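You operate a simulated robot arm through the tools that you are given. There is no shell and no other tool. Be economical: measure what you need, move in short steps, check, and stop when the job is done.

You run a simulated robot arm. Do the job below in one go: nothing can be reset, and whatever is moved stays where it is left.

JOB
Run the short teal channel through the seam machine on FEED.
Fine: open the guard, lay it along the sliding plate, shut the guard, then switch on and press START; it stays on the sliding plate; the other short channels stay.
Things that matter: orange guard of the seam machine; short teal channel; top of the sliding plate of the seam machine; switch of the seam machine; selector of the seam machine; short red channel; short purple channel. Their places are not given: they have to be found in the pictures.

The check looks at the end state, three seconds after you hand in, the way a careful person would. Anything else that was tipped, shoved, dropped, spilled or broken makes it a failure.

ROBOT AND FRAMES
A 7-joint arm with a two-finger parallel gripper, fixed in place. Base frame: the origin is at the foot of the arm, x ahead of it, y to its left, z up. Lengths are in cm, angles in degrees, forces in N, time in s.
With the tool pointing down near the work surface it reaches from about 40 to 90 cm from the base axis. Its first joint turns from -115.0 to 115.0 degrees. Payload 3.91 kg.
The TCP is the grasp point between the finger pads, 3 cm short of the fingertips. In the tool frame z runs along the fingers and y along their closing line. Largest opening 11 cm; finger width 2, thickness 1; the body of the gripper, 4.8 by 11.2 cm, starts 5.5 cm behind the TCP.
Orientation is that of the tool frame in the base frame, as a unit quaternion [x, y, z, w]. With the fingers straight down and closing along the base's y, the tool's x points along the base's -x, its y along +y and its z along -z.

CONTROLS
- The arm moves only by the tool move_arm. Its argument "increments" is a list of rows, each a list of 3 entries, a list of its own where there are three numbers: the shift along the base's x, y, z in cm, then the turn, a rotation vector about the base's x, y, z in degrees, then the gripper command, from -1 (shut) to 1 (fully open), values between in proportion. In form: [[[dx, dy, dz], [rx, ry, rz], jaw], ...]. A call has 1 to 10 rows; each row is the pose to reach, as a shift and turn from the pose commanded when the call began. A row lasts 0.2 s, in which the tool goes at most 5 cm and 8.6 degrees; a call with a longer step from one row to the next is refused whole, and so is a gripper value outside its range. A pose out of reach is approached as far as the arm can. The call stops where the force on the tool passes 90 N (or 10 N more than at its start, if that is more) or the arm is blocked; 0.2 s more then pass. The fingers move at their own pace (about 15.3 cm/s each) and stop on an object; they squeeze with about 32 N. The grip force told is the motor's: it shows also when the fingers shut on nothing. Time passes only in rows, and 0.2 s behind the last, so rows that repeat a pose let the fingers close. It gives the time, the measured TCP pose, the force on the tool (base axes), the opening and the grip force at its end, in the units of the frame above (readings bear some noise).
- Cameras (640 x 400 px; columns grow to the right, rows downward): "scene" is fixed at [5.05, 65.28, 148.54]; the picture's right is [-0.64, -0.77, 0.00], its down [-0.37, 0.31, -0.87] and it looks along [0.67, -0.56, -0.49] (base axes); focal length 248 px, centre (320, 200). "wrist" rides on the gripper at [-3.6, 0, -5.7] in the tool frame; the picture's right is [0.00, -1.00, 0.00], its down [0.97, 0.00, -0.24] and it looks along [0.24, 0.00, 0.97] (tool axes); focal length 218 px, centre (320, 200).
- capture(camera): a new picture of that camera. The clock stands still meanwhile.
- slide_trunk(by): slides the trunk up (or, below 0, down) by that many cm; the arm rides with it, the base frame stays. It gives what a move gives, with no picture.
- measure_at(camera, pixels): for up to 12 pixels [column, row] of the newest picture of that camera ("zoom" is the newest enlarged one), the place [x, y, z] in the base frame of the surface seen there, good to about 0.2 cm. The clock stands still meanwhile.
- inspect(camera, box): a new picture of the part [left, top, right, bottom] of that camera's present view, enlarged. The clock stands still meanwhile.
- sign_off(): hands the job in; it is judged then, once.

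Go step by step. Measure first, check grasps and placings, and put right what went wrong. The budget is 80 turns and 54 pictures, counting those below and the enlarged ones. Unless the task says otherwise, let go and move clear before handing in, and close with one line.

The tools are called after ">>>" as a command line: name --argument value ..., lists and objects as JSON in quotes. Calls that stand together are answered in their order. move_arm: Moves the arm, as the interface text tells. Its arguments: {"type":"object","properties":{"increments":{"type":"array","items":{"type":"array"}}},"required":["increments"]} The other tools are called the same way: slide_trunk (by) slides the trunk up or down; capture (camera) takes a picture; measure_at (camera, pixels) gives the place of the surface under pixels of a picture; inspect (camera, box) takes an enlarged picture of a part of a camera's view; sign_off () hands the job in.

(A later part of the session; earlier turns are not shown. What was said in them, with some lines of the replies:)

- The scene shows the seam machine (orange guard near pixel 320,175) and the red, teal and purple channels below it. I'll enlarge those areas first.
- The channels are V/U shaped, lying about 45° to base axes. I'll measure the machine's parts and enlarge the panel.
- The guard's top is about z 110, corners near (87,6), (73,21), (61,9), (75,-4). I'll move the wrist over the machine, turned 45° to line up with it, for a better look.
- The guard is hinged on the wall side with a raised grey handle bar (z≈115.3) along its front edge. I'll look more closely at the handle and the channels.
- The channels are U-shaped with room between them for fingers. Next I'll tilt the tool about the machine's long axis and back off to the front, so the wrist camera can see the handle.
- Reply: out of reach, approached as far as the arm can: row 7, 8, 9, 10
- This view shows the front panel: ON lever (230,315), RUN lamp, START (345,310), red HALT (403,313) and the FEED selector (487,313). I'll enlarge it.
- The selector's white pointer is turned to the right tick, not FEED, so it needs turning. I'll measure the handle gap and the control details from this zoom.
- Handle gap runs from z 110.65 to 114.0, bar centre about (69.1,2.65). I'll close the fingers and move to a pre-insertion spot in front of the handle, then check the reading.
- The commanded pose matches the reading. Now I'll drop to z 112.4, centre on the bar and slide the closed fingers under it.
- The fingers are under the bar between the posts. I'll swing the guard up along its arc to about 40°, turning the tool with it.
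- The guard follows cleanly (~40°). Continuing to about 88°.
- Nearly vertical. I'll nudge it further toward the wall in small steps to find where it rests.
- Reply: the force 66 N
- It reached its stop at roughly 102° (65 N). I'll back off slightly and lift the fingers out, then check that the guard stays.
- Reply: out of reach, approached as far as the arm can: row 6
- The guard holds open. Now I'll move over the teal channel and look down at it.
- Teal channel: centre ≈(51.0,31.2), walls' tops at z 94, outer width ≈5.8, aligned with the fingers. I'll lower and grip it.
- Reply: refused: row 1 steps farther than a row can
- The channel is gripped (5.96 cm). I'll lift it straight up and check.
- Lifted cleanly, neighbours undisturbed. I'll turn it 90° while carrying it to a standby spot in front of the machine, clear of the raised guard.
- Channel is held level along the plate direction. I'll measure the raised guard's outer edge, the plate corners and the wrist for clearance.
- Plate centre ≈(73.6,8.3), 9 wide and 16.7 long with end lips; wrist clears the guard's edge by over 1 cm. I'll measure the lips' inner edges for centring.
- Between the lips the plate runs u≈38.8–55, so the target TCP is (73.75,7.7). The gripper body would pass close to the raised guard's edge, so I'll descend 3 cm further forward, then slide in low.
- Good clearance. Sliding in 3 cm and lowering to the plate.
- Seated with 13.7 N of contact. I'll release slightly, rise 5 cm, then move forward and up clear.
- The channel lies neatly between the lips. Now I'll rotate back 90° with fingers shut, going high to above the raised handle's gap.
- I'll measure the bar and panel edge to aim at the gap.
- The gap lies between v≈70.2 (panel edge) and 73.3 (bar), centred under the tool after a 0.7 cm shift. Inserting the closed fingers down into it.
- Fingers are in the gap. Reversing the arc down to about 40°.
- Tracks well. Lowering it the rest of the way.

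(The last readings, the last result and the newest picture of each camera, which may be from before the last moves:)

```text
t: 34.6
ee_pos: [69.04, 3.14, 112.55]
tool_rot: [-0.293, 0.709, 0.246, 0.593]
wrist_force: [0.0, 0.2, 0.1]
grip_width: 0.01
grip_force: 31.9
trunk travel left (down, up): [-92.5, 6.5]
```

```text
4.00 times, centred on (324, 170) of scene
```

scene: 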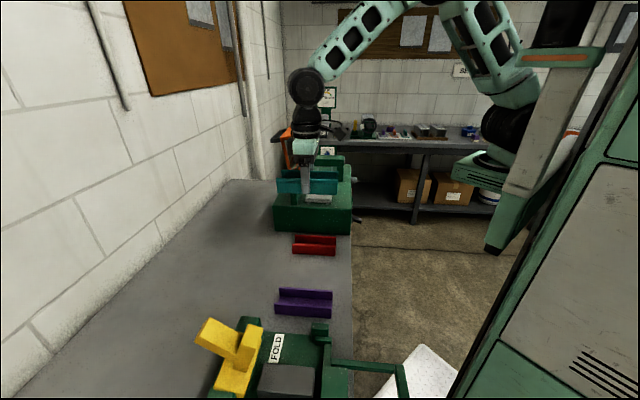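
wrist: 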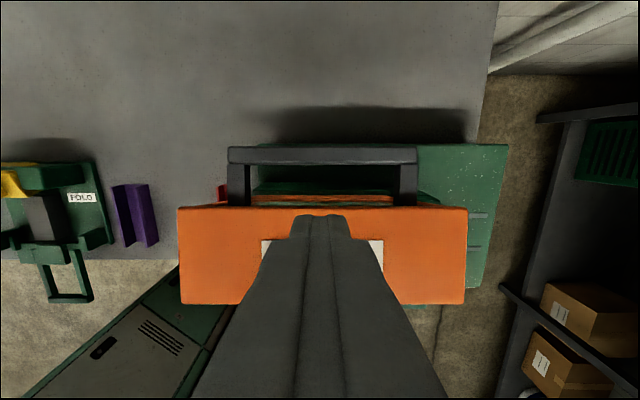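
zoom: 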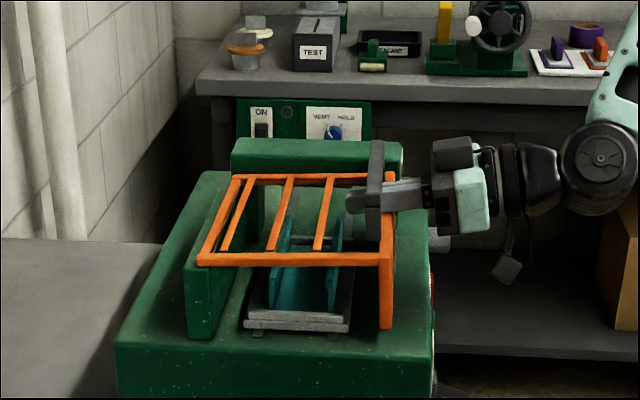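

The guard is closed. Withdrawing, then moving in front of the selector to look at it.

>>> move_arm --increments '[[[-3, -3, 0], [0, 0, 0], -1], [[-6, -6, 0], [0, 0, 0], -1], [[-9, -9, -0.5], [0, 0, 0], -1], [[-7.5, -13.5, -1], [0, 0, 0], -1], [[-5, -17.5, -1.5], [0, 0, 0], -1], [[-2.5, -21.5, -2], [0, 0, 0], -1], [[0, -25.5, -3], [0, 0, 0], -1], [[2, -29.5, -4], [0, 0, 0], -1], [[3, -33, -5], [0, 0, 0], -1], [[3, -33, -6], [0, 0, 0], -1]]'

>>> capture --camera "wrist"

```text
t: 36.8
ee_pos: [72.05, -30.03, 106.65]
tool_rot: [-0.293, 0.708, 0.246, 0.593]
wrist_force: [-0.8, 0.2, 0.1]
grip_width: 0.0
grip_force: 31.8
trunk travel left (down, up): [-92.5, 6.5]
```

```text
17 pictures are left
```

wrist: 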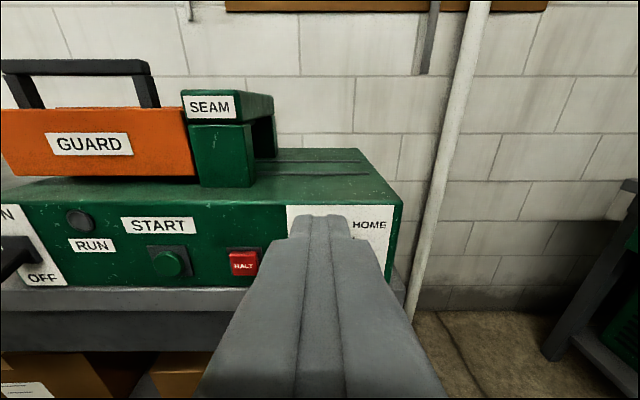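

The other selector position is HOME; the closed fingers hide the knob. Opening the jaws to see it.

>>> move_arm --increments '[[[0, 0, 0], [0, 0, 0], 1], [[0, 0, 0], [0, 0, 0], 1], [[0, 0, 0], [0, 0, 0], 1]]'

>>> inspect --camera "wrist" --box '[220, 190, 420, 315]'

>>> measure_at --camera "zoom" --pixels '[[290, 60], [500, 60], [240, 280], [480, 250], [80, 220], [60, 60], [330, 200], [400, 200], [365, 230], [365, 190], [365, 260], [330, 330]]'

```text
t: 37.6
ee_pos: [72.01, -30.01, 106.88]
tool_rot: [-0.294, 0.709, 0.246, 0.593]
wrist_force: [-0.9, 0.6, -0.2]
grip_width: 11.0
grip_force: 0.0
trunk travel left (down, up): [-92.5, 6.5]
```

```text
3.20 times, centred on (320, 252) of wrist
```

zoom: 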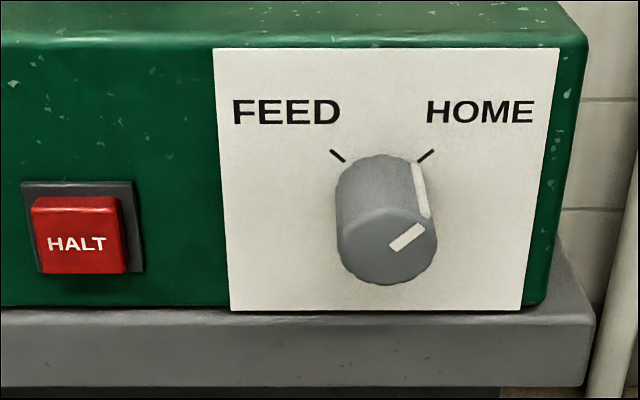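

```text
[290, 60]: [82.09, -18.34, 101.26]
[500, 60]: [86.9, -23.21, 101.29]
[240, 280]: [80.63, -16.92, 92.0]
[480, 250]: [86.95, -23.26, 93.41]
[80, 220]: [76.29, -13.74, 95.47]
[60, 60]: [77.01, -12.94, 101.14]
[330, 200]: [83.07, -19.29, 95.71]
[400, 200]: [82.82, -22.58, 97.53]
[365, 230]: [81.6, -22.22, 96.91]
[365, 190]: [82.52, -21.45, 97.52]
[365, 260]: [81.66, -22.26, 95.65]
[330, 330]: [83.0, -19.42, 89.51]
```

Knob axis: u≈74.05, z≈96.15, end face v≈42, panel v≈45.1, pointer on HOME; it needs 90° counter-clockwise. I'll line up horizontally in front of it with jaws about 5.5 cm open, then pre-roll 45° clockwise.

>>> move_arm --increments '[[[1, 0.6, -2], [2.5, -2.5, 0], 0], [[2, 1.2, -4], [5, -5, 0], 0], [[3.5, 1.9, -6.5], [7.07, -7.07, 0], 0], [[4.7, 2.5, -8.7], [7.07, -7.07, 0], 0], [[5.8, 3.1, -10.7], [7.07, -7.07, 0], 0], [[5.8, 3.1, -10.7], [7.07, -7.07, 0], 0]]'

>>> move_arm --increments '[[[0, 0, 0], [5.3, 5.3, 0], 0], [[0, 0, 0], [10.6, 10.6, 0], 0], [[0, 0, 0], [15.9, 15.9, 0], 0], [[0, 0, 0], [21.2, 21.2, 0], 0], [[0, 0, 0], [26.5, 26.5, 0], 0], [[0, 0, 0], [31.8, 31.8, 0], 0], [[0, 0, 0], [31.8, 31.8, 0], 0]]'

>>> capture --camera "wrist"

```text
t: 39.0
ee_pos: [77.76, -26.73, 95.85]
tool_rot: [-0.27, 0.654, 0.27, 0.653]
wrist_force: [-1.1, 0.1, 0.0]
grip_width: 5.5
grip_force: 0.0
trunk travel left (down, up): [-92.5, 6.5]
```

```text
t: 40.6
ee_pos: [77.9, -26.68, 95.76]
tool_rot: [0.0, 0.707, 0.501, 0.499]
wrist_force: [0.0, 0.3, -0.7]
grip_width: 5.48
grip_force: 0.0
trunk travel left (down, up): [-92.5, 6.5]
```

```text
15 pictures are left
```

wrist: 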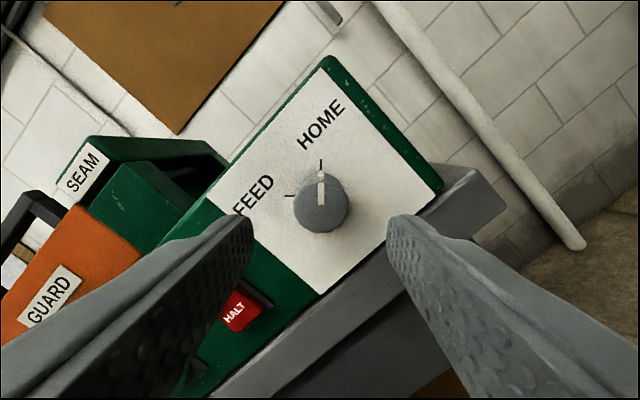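

The knob is centred between the fingers, pointer on HOME, FEED 90° to the left. Advancing 5.4 cm and gripping.

>>> move_arm --increments '[[[0.1, -0.1, 0.35], [0, 0, 0], 0], [[1.5, 1.3, 0.35], [0, 0, 0], 0], [[2.8, 2.6, 0.35], [0, 0, 0], 0], [[3.85, 3.65, 0.35], [0, 0, 0], 0], [[3.85, 3.65, 0.35], [0, 0, 0], 0], [[3.85, 3.65, 0.35], [0, 0, 0], -1], [[3.85, 3.65, 0.35], [0, 0, 0], -1]]'

>>> capture --camera "wrist"

```text
t: 42.2
ee_pos: [81.92, -23.18, 96.14]
tool_rot: [0.0, 0.708, 0.499, 0.499]
wrist_force: [16.0, -7.2, -13.9]
grip_width: 3.13
grip_force: 45.0
trunk travel left (down, up): [-92.5, 6.5]
```

```text
14 pictures are left
```

wrist: 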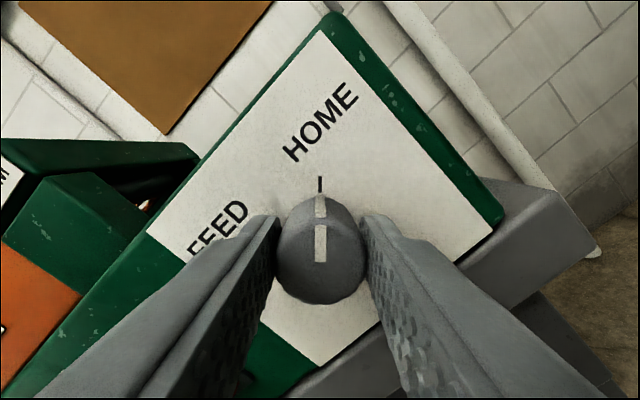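

Gripped (3.13 cm) with the knob slightly off toward +u/−z. I'll ease that way and turn counter-clockwise in steps.

>>> move_arm --increments '[[[0.13, -0.13, -0.16], [0, 0, 0], -1], [[0.13, -0.13, -0.16], [-5.5, -5.5, 0], -1], [[0.13, -0.13, -0.16], [-11, -11, 0], -1], [[0.13, -0.13, -0.16], [-16.5, -16.5, 0], -1], [[0.13, -0.13, -0.16], [-22, -22, 0], -1], [[0.13, -0.13, -0.16], [-27.5, -27.5, 0], -1], [[0.13, -0.13, -0.16], [-33, -33, 0], -1], [[0.13, -0.13, -0.16], [-38.5, -38.5, 0], -1], [[0.13, -0.13, -0.16], [-44, -44, 0], -1], [[0.13, -0.13, -0.16], [-49.5, -49.5, 0], -1]]'

>>> move_arm --increments '[[[0, 0, 0], [-5, -5, 0], -1], [[0, 0, 0], [-10, -10, 0], -1], [[0, 0, 0], [-14.5, -14.5, 0], -1], [[0, 0, 0], [-14.5, -14.5, 0], -1]]'

>>> capture --camera "wrist"

```text
t: 44.4
ee_pos: [81.72, -23.0, 96.18]
tool_rot: [-0.406, 0.578, 0.121, 0.697]
wrist_force: [-20.4, 3.4, 15.4]
grip_width: 3.12
grip_force: 45.0
trunk travel left (down, up): [-92.5, 6.5]
```

```text
t: 45.4
ee_pos: [81.71, -23.05, 96.08]
tool_rot: [-0.503, 0.497, -0.003, 0.707]
wrist_force: [-23.6, 8.3, 11.6]
grip_width: 3.1
grip_force: 44.6
trunk travel left (down, up): [-92.5, 6.5]
```

```text
13 pictures are left
```

wrist: 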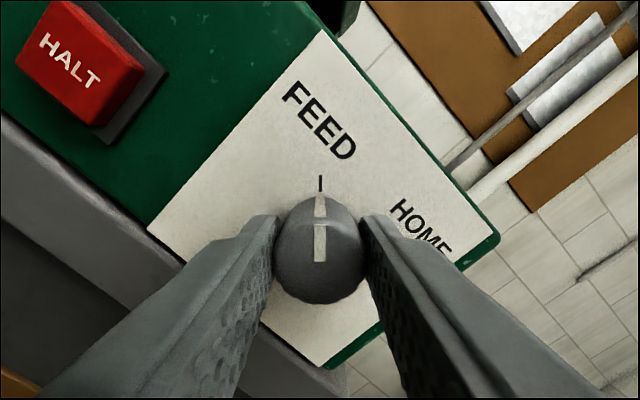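

The pointer is on the FEED tick. Releasing, backing straight off and rolling upright, then heading to view the ON switch with the tool tilted 45°.

>>> move_arm --increments '[[[0, 0, 0], [0, 0, 0], 0], [[0, 0, 0], [0, 0, 0], 0], [[-2.8, -2.8, 0], [0, 0, 0], 0], [[-5.6, -5.6, 0], [0, 0, 0], 0], [[-5.6, -5.6, 0], [5.3, 5.3, 0], 0], [[-5.6, -5.6, 0], [10.6, 10.6, 0], 0], [[-5.6, -5.6, 0], [15.9, 15.9, 0], 0], [[-5.6, -5.6, 0], [21.2, 21.2, 0], 0], [[-5.6, -5.6, 0], [26.5, 26.5, 0], 0], [[-5.6, -5.6, 0], [31.8, 31.8, 0], 0]]'

>>> move_arm --increments '[[[-2.5, 2.5, 2], [-4, 4, 0], 0], [[-5, 5, 4], [-8, 8, 0], 0], [[-7.5, 7.5, 6], [-12, 12, 0], 0], [[-10, 10, 8], [-16, 16, 0], 0], [[-12.5, 12.5, 10], [-20, 20, 0], 0], [[-15, 15, 12], [-24, 24, 0], 0], [[-17.5, 17.7, 14], [-28, 28, 0], 0], [[-20, 20.4, 16], [-31.8, 31.8, 0], 0], [[-20, 20.4, 16], [-31.8, 31.8, 0], 0]]'

>>> capture --camera "wrist"

```text
t: 47.6
ee_pos: [76.37, -28.87, 96.16]
tool_rot: [-0.273, 0.653, 0.268, 0.654]
wrist_force: [-0.2, 0.3, 0.0]
grip_width: 5.54
grip_force: 0.0
trunk travel left (down, up): [-92.5, 6.5]
```

```text
t: 49.6
ee_pos: [57.9, -8.78, 111.32]
tool_rot: [-0.357, 0.853, 0.145, 0.353]
wrist_force: [-0.3, 0.1, 0.7]
grip_width: 5.51
grip_force: 0.0
out of reach, approached as far as the arm can: row 8, 9
trunk travel left (down, up): [-92.5, 6.5]
```

```text
12 pictures are left
```

wrist: 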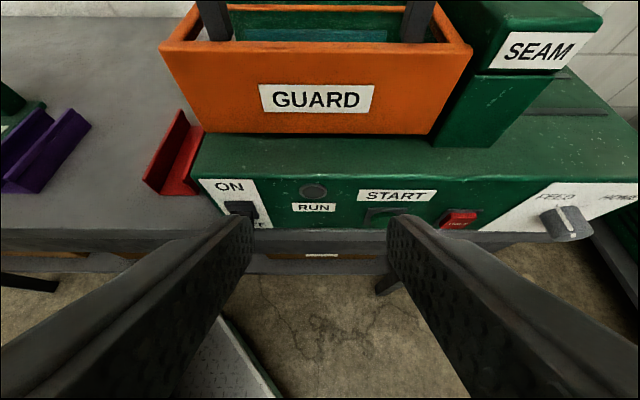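

Reach limits start to bite here. I'll zoom on the switch lever and measure it and START.

>>> inspect --camera "wrist" --box '[190, 165, 290, 240]'

>>> measure_at --camera "zoom" --pixels '[[250, 240], [310, 235], [380, 240], [330, 270], [390, 300], [420, 310], [300, 260], [350, 300], [440, 330], [200, 130], [280, 300], [390, 260]]'

```text
5.33 times, centred on (240, 202) of wrist
```

zoom: 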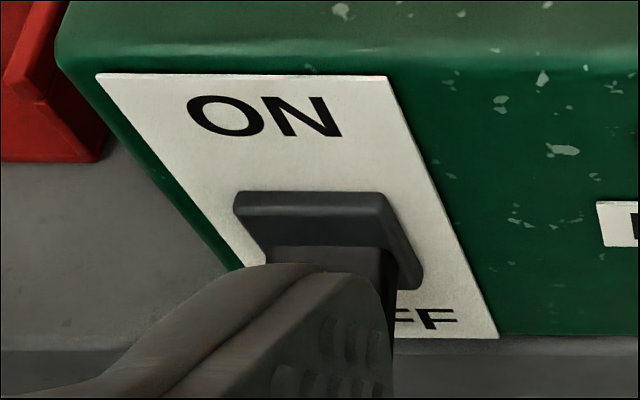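

```text
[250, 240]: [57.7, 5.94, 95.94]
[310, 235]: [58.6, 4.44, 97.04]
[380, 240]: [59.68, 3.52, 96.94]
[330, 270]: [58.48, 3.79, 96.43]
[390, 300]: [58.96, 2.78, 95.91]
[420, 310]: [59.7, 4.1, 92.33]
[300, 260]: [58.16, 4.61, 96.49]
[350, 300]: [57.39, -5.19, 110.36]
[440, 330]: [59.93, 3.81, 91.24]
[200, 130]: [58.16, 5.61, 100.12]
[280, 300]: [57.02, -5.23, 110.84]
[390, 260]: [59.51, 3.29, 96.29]
```

Lever: u≈38.9, tip at about v 42, z 95. I'll align above/in front of it first and check the reach.

>>> move_arm --increments '[[[-1.2, 2.7, -1.5], [0, 0, 0], 0], [[-2.4, 5.5, -3], [0, 0, 0], 0], [[-3.5, 8.2, -5], [0, 0, 0], 0], [[-3.5, 8.2, -5], [0, 0, 0], 0]]'

>>> capture --camera "wrist"

```text
t: 50.6
ee_pos: [56.03, -0.62, 105.22]
tool_rot: [-0.358, 0.852, 0.144, 0.353]
wrist_force: [0.2, -0.2, -0.4]
grip_width: 5.49
grip_force: 0.1
out of reach, approached as far as the arm can: row 1, 2, 3, 4
trunk travel left (down, up): [-92.5, 6.5]
```

```text
10 pictures are left
```

wrist: 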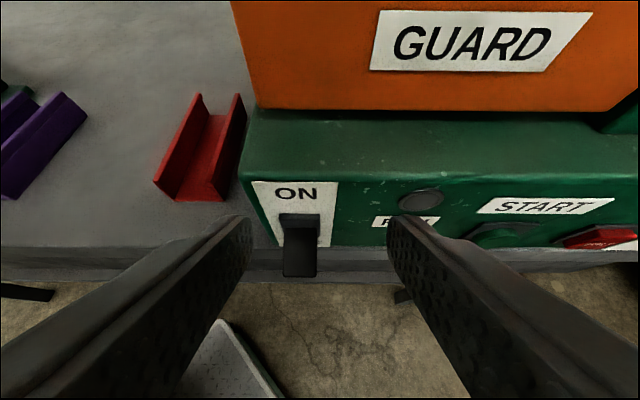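

The lever is visible at (300,245). Measuring it precisely.

>>> measure_at --camera "wrist" --pixels '[[287, 260], [300, 260], [313, 260], [300, 235], [300, 245], [300, 272], [283, 240], [317, 240], [300, 220], [420, 199], [505, 232], [600, 238]]'

```text
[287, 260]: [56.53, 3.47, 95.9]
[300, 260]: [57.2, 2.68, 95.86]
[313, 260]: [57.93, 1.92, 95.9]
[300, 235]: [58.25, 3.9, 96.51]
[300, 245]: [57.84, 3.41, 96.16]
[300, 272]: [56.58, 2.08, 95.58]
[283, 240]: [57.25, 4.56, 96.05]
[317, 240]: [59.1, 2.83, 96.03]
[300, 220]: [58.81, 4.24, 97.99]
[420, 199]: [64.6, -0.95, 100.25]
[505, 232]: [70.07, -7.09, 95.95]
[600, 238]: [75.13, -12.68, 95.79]
```

Lever centre u≈38.55, about 2.3 cm wide, tip at v≈41.4, sloping down (OFF). Straddling it with the open fingers.

>>> move_arm --increments '[[[0.1, 1.5, -0.5], [0, 0, 0], 0], [[0.17, 2.3, -2], [0, 0, 0], 0], [[0.17, 2.3, -5], [0, 0, 0], 0], [[0.17, 2.3, -7.5], [0, 0, 0], 0], [[0.17, 2.3, -8.95], [0, 0, 0], 0], [[0.17, 2.3, -8.95], [0, 0, 0], 0]]'

>>> capture --camera "wrist"

```text
t: 52.0
ee_pos: [56.18, 1.93, 96.37]
tool_rot: [-0.357, 0.853, 0.144, 0.353]
wrist_force: [0.4, 0.8, -0.3]
grip_width: 5.48
grip_force: 0.0
trunk travel left (down, up): [-92.5, 6.5]
```

```text
9 pictures are left
```

wrist: 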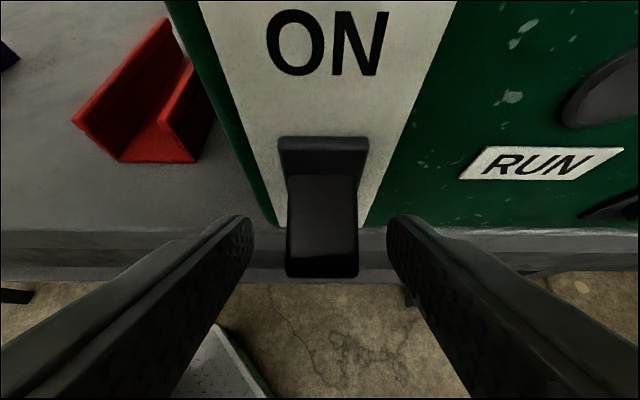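

Reached, lever (321,225) centred between the tips. Gripping and raising it.

>>> move_arm --increments '[[[0, 0, 0], [0, 0, 0], -1], [[0, 0, 0], [0, 0, 0], -1], [[-0.1, -0.1, 0.5], [0, 0, 0], -1], [[-0.15, -0.15, 1.0], [0, 0, 0], -1], [[-0.1, -0.1, 1.5], [0, 0, 0], -1], [[0, 0, 2.0], [0, 0, 0], -1], [[0.15, 0.15, 2.4], [0, 0, 0], -1], [[0.15, 0.15, 2.4], [0, 0, 0], -1]]'

>>> capture --camera "wrist"

```text
t: 53.8
ee_pos: [56.25, 1.81, 98.76]
tool_rot: [-0.357, 0.854, 0.144, 0.35]
wrist_force: [-12.5, -16.2, -28.2]
grip_width: 2.54
grip_force: 45.0
trunk travel left (down, up): [-92.5, 6.5]
```

```text
8 pictures are left
```

wrist: 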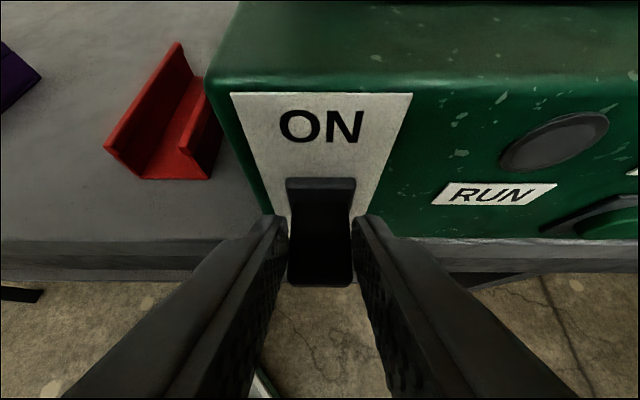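

Resistance is 28 N downward; I'll measure the lever's top surface slope to see whether it's up.

>>> measure_at --camera "wrist" --pixels '[[320, 195], [320, 210], [320, 225], [320, 240], [320, 255], [320, 270], [320, 280], [320, 183]]'

```text
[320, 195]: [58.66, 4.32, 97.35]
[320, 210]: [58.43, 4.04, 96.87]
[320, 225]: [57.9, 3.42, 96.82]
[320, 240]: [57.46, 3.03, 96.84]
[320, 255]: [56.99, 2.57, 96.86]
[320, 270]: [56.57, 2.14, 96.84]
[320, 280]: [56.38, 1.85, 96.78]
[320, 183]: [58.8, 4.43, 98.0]
```

The lever has only come up to level; the fingers slipped upward. I'll regrip it deeper and lift again while rotating with it.

>>> move_arm --increments '[[[0, 0, 0], [0, 0, 0], 0], [[0, 0, 0], [0, 0, 0], 0], [[0.1, 0.1, -1.5], [0, 0, 0], 0], [[0.25, 0.25, -2.75], [0, 0, 0], 0], [[0.25, 0.25, -2.75], [0, 0, 0], 0], [[0.25, 0.25, -2.75], [0, 0, 0], -1], [[0.25, 0.25, -2.75], [0, 0, 0], -1]]'

>>> move_arm --increments '[[[0.03, 0.03, 0.4], [-4.5, 4.5, 0], -1], [[0.08, 0.08, 0.8], [-9, 9, 0], -1], [[0.15, 0.15, 1.2], [-14, 14, 0], -1], [[0.25, 0.25, 1.6], [-18.5, 18.5, 0], -1], [[0.3, 0.3, 1.9], [-21, 21, 0], -1], [[0.3, 0.3, 1.9], [-21, 21, 0], -1]]'

>>> capture --camera "wrist"

>>> measure_at --camera "wrist" --pixels '[[320, 195], [320, 210], [320, 225], [320, 240], [320, 255], [320, 270], [320, 285], [320, 300]]'

```text
t: 55.4
ee_pos: [56.64, 2.1, 95.96]
tool_rot: [-0.357, 0.852, 0.144, 0.353]
wrist_force: [0.6, 0.6, -0.6]
grip_width: 2.59
grip_force: 44.7
trunk travel left (down, up): [-92.5, 6.5]
```

```text
t: 56.8
ee_pos: [56.74, 2.28, 97.84]
tool_rot: [-0.383, 0.915, 0.05, 0.119]
wrist_force: [-10.9, 1.8, -43.8]
grip_width: 2.59
grip_force: 45.5
trunk travel left (down, up): [-92.5, 6.5]
```

```text
7 pictures are left
```

wrist: 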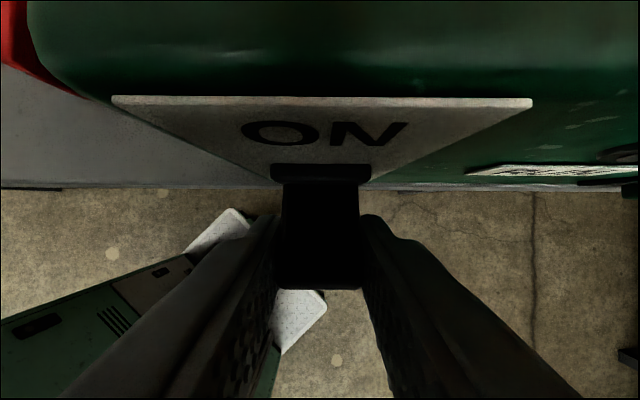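

```text
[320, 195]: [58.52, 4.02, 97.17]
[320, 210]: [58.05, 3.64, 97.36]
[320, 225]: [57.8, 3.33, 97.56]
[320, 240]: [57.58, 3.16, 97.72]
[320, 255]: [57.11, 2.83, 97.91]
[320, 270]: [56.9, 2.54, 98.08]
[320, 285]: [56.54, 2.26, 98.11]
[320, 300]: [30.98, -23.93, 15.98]
```

The lever now slopes up ~20°, mirroring OFF, so it's ON. Releasing, backing off and checking that it stays.

>>> move_arm --increments '[[[0, 0, 0], [0, 0, 0], 0], [[0, 0, 0], [0, 0, 0], 0], [[0, 0, 3], [0, 0, 0], 0], [[0, 0, 7], [0, 0, 0], 0], [[0, -2, 9], [4, -4, 0], 0], [[1, -5, 9], [9, -9, 0], 0], [[2, -8, 9], [14, -14, 0], 0], [[3, -11, 9], [19, -19, 0], -1], [[4, -13, 9], [21, -21, 0], -1], [[4, -13, 9], [21, -21, 0], -1]]'

>>> capture --camera "wrist"

>>> measure_at --camera "wrist" --pixels '[[320, 200]]'

```text
t: 59.0
ee_pos: [60.96, -10.59, 107.08]
tool_rot: [-0.357, 0.852, 0.145, 0.354]
wrist_force: [0.2, -0.9, 0.0]
grip_width: 0.02
grip_force: 31.9
trunk travel left (down, up): [-92.5, 6.5]
```

```text
6 pictures are left
```

wrist: 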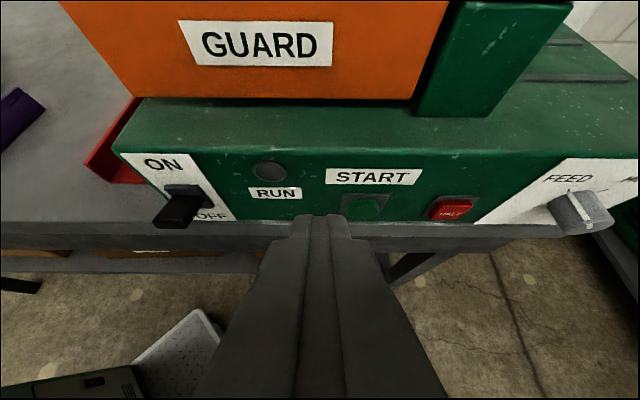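

```text
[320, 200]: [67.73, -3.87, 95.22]
```

The lever stays ON and FEED is set. I'll measure the START cap (363,207) for the press.

>>> measure_at --camera "wrist" --pixels '[[363, 200], [363, 207], [363, 214], [354, 207], [372, 207], [380, 200], [345, 200], [180, 205], [170, 215], [450, 210]]'

```text
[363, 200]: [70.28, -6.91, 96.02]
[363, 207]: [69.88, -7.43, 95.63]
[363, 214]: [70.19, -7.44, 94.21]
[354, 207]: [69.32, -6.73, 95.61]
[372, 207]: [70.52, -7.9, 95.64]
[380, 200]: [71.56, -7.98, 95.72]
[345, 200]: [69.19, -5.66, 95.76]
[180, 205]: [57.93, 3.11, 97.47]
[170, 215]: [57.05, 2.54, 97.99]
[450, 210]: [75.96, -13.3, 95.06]
```

START cap centre: u≈54.67, z≈95.2, face v≈44.1. Positioning the closed fingertips in front, tilt 75°.

>>> move_arm --increments '[[[1, -0.6, -2.8], [5.3, -5.3, 0], -1], [[2, -1.2, -5.6], [10.6, -10.6, 0], -1], [[3, -1.6, -8.4], [15.9, -15.9, 0], -1], [[3.86, -1.9, -11.1], [21.2, -21.2, 0], -1], [[3.86, -1.9, -11.1], [21.2, -21.2, 0], -1]]'

```text
t: 60.2
ee_pos: [64.6, -12.53, 95.75]
tool_rot: [-0.307, 0.732, 0.23, 0.564]
wrist_force: [0.0, -0.2, -0.4]
grip_width: 0.01
grip_force: 31.9
trunk travel left (down, up): [-92.5, 6.5]
```

Aligned. Pressing START with short steps and withdrawing.

>>> move_arm --increments '[[[1.5, 1.4, 0.15], [0, 0, 0], -1], [[2.9, 2.8, 0.15], [0, 0, 0], -1], [[3.2, 3.1, 0.15], [0, 0, 0], -1], [[3.4, 3.3, 0.15], [0, 0, 0], -1], [[3.6, 3.5, 0.15], [0, 0, 0], -1], [[3.6, 3.5, 0.15], [0, 0, 0], -1]]'

>>> inspect --camera "wrist" --box '[120, 100, 520, 350]'

```text
t: 61.6
ee_pos: [68.24, -9.26, 95.95]
tool_rot: [-0.306, 0.733, 0.229, 0.562]
wrist_force: [-23.3, -17.9, 1.6]
grip_width: 0.03
grip_force: 31.8
trunk travel left (down, up): [-92.5, 6.5]
```

```text
1.60 times, centred on (320, 225) of wrist
```

zoom: 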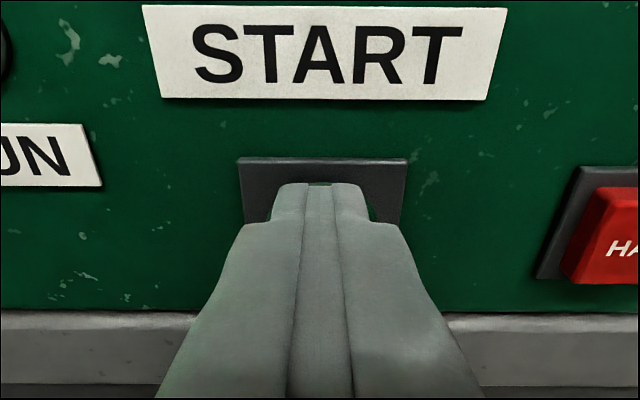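

Pressed with about 29 N. Withdrawing and checking the RUN lamp.

>>> move_arm --increments '[[[-2.5, -2.5, 0], [0, 0, 0], -1], [[-5, -5, 0], [0, 0, 0], -1], [[-6, -6, 4], [0, 0, 0], -1], [[-6, -6, 8], [0, 0, 0], -1], [[-6, -6, 12], [0, 0, 0], -1], [[-6, -6, 15], [0, 0, 0], -1]]'

>>> capture --camera "wrist"

>>> inspect --camera "scene" --box '[250, 120, 400, 240]'

```text
t: 63.0
ee_pos: [62.47, -14.93, 110.97]
tool_rot: [-0.307, 0.732, 0.231, 0.563]
wrist_force: [-0.3, -0.1, 0.0]
grip_width: 0.0
grip_force: 31.8
trunk travel left (down, up): [-92.5, 6.5]
```

```text
4 pictures are left
```

wrist: 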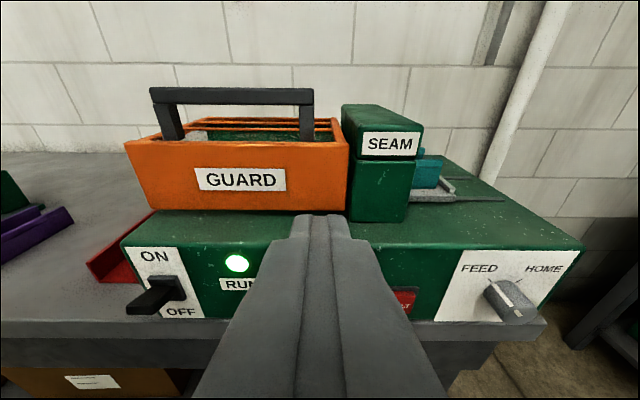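

```text
3.33 times, centred on (325, 180) of scene
```

zoom: 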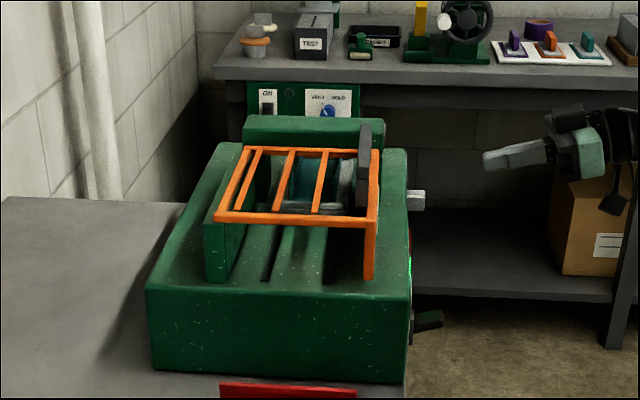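

RUN is lit and the plate is carrying the channel under the SEAM housing. I'll wait a few seconds and look again.

>>> move_arm --increments '[[[0, 0, 1], [0, 0, 0], 0], [[0, 0, 1], [0, 0, 0], 0], [[0, 0, 1], [0, 0, 0], 0], [[0, 0, 1], [0, 0, 0], 0], [[0, 0, 1], [0, 0, 0], 0], [[0, 0, 1], [0, 0, 0], 0], [[0, 0, 1], [0, 0, 0], 0], [[0, 0, 1], [0, 0, 0], 0], [[0, 0, 1], [0, 0, 0], 0], [[0, 0, 1], [0, 0, 0], 0]]'

>>> move_arm --increments '[[[0, 0, 1], [0, 0, 0], 0.6], [[0, 0, 1], [0, 0, 0], 0.6], [[0, 0, 1], [0, 0, 0], 0.6], [[0, 0, 1], [0, 0, 0], 0.6], [[0, 0, 1], [0, 0, 0], 0.6], [[0, 0, 1], [0, 0, 0], 0.6], [[0, 0, 1], [0, 0, 0], 0.6], [[0, 0, 1], [0, 0, 0], 0.6], [[0, 0, 1], [0, 0, 0], 0.6], [[0, 0, 1], [0, 0, 0], 0.6]]'

>>> capture --camera "wrist"

>>> capture --camera "scene"

```text
t: 65.2
ee_pos: [62.4, -14.97, 112.07]
tool_rot: [-0.307, 0.732, 0.23, 0.563]
wrist_force: [0.1, -0.5, 0.6]
grip_width: 5.52
grip_force: 0.1
trunk travel left (down, up): [-92.5, 6.5]
```

```text
t: 67.4
ee_pos: [62.35, -15.04, 113.02]
tool_rot: [-0.306, 0.732, 0.23, 0.563]
wrist_force: [0.0, 0.2, -0.7]
grip_width: 8.81
grip_force: 0.1
trunk travel left (down, up): [-92.5, 6.5]
```

```text
2 pictures are left
```

wrist: 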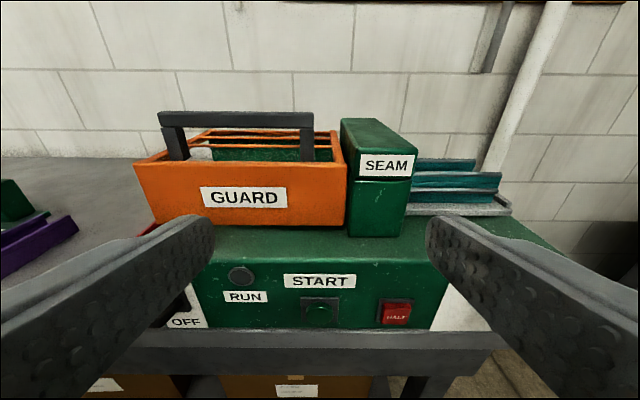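

```text
1 pictures are left
```

scene: 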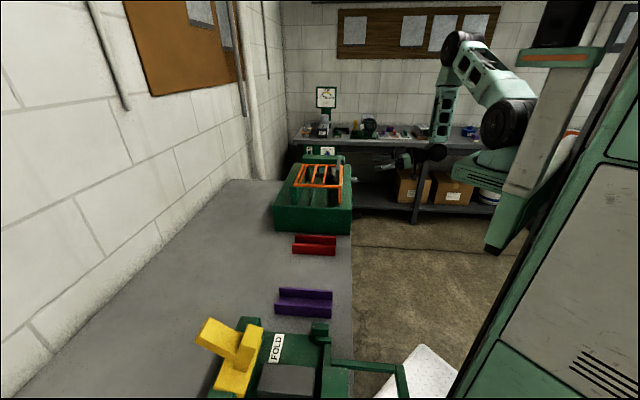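

The plate has come through the SEAM housing with the teal channel still on it (455,190) and the RUN lamp is off. The guard is shut, the red and purple channels are in place, and the arm is clear, so I'm handing in.

>>> sign_off

```text
The job is handed in.
```

The teal channel went through the seam machine on FEED and is still lying on the sliding plate, with the guard shut and the red and purple channels left where they were.
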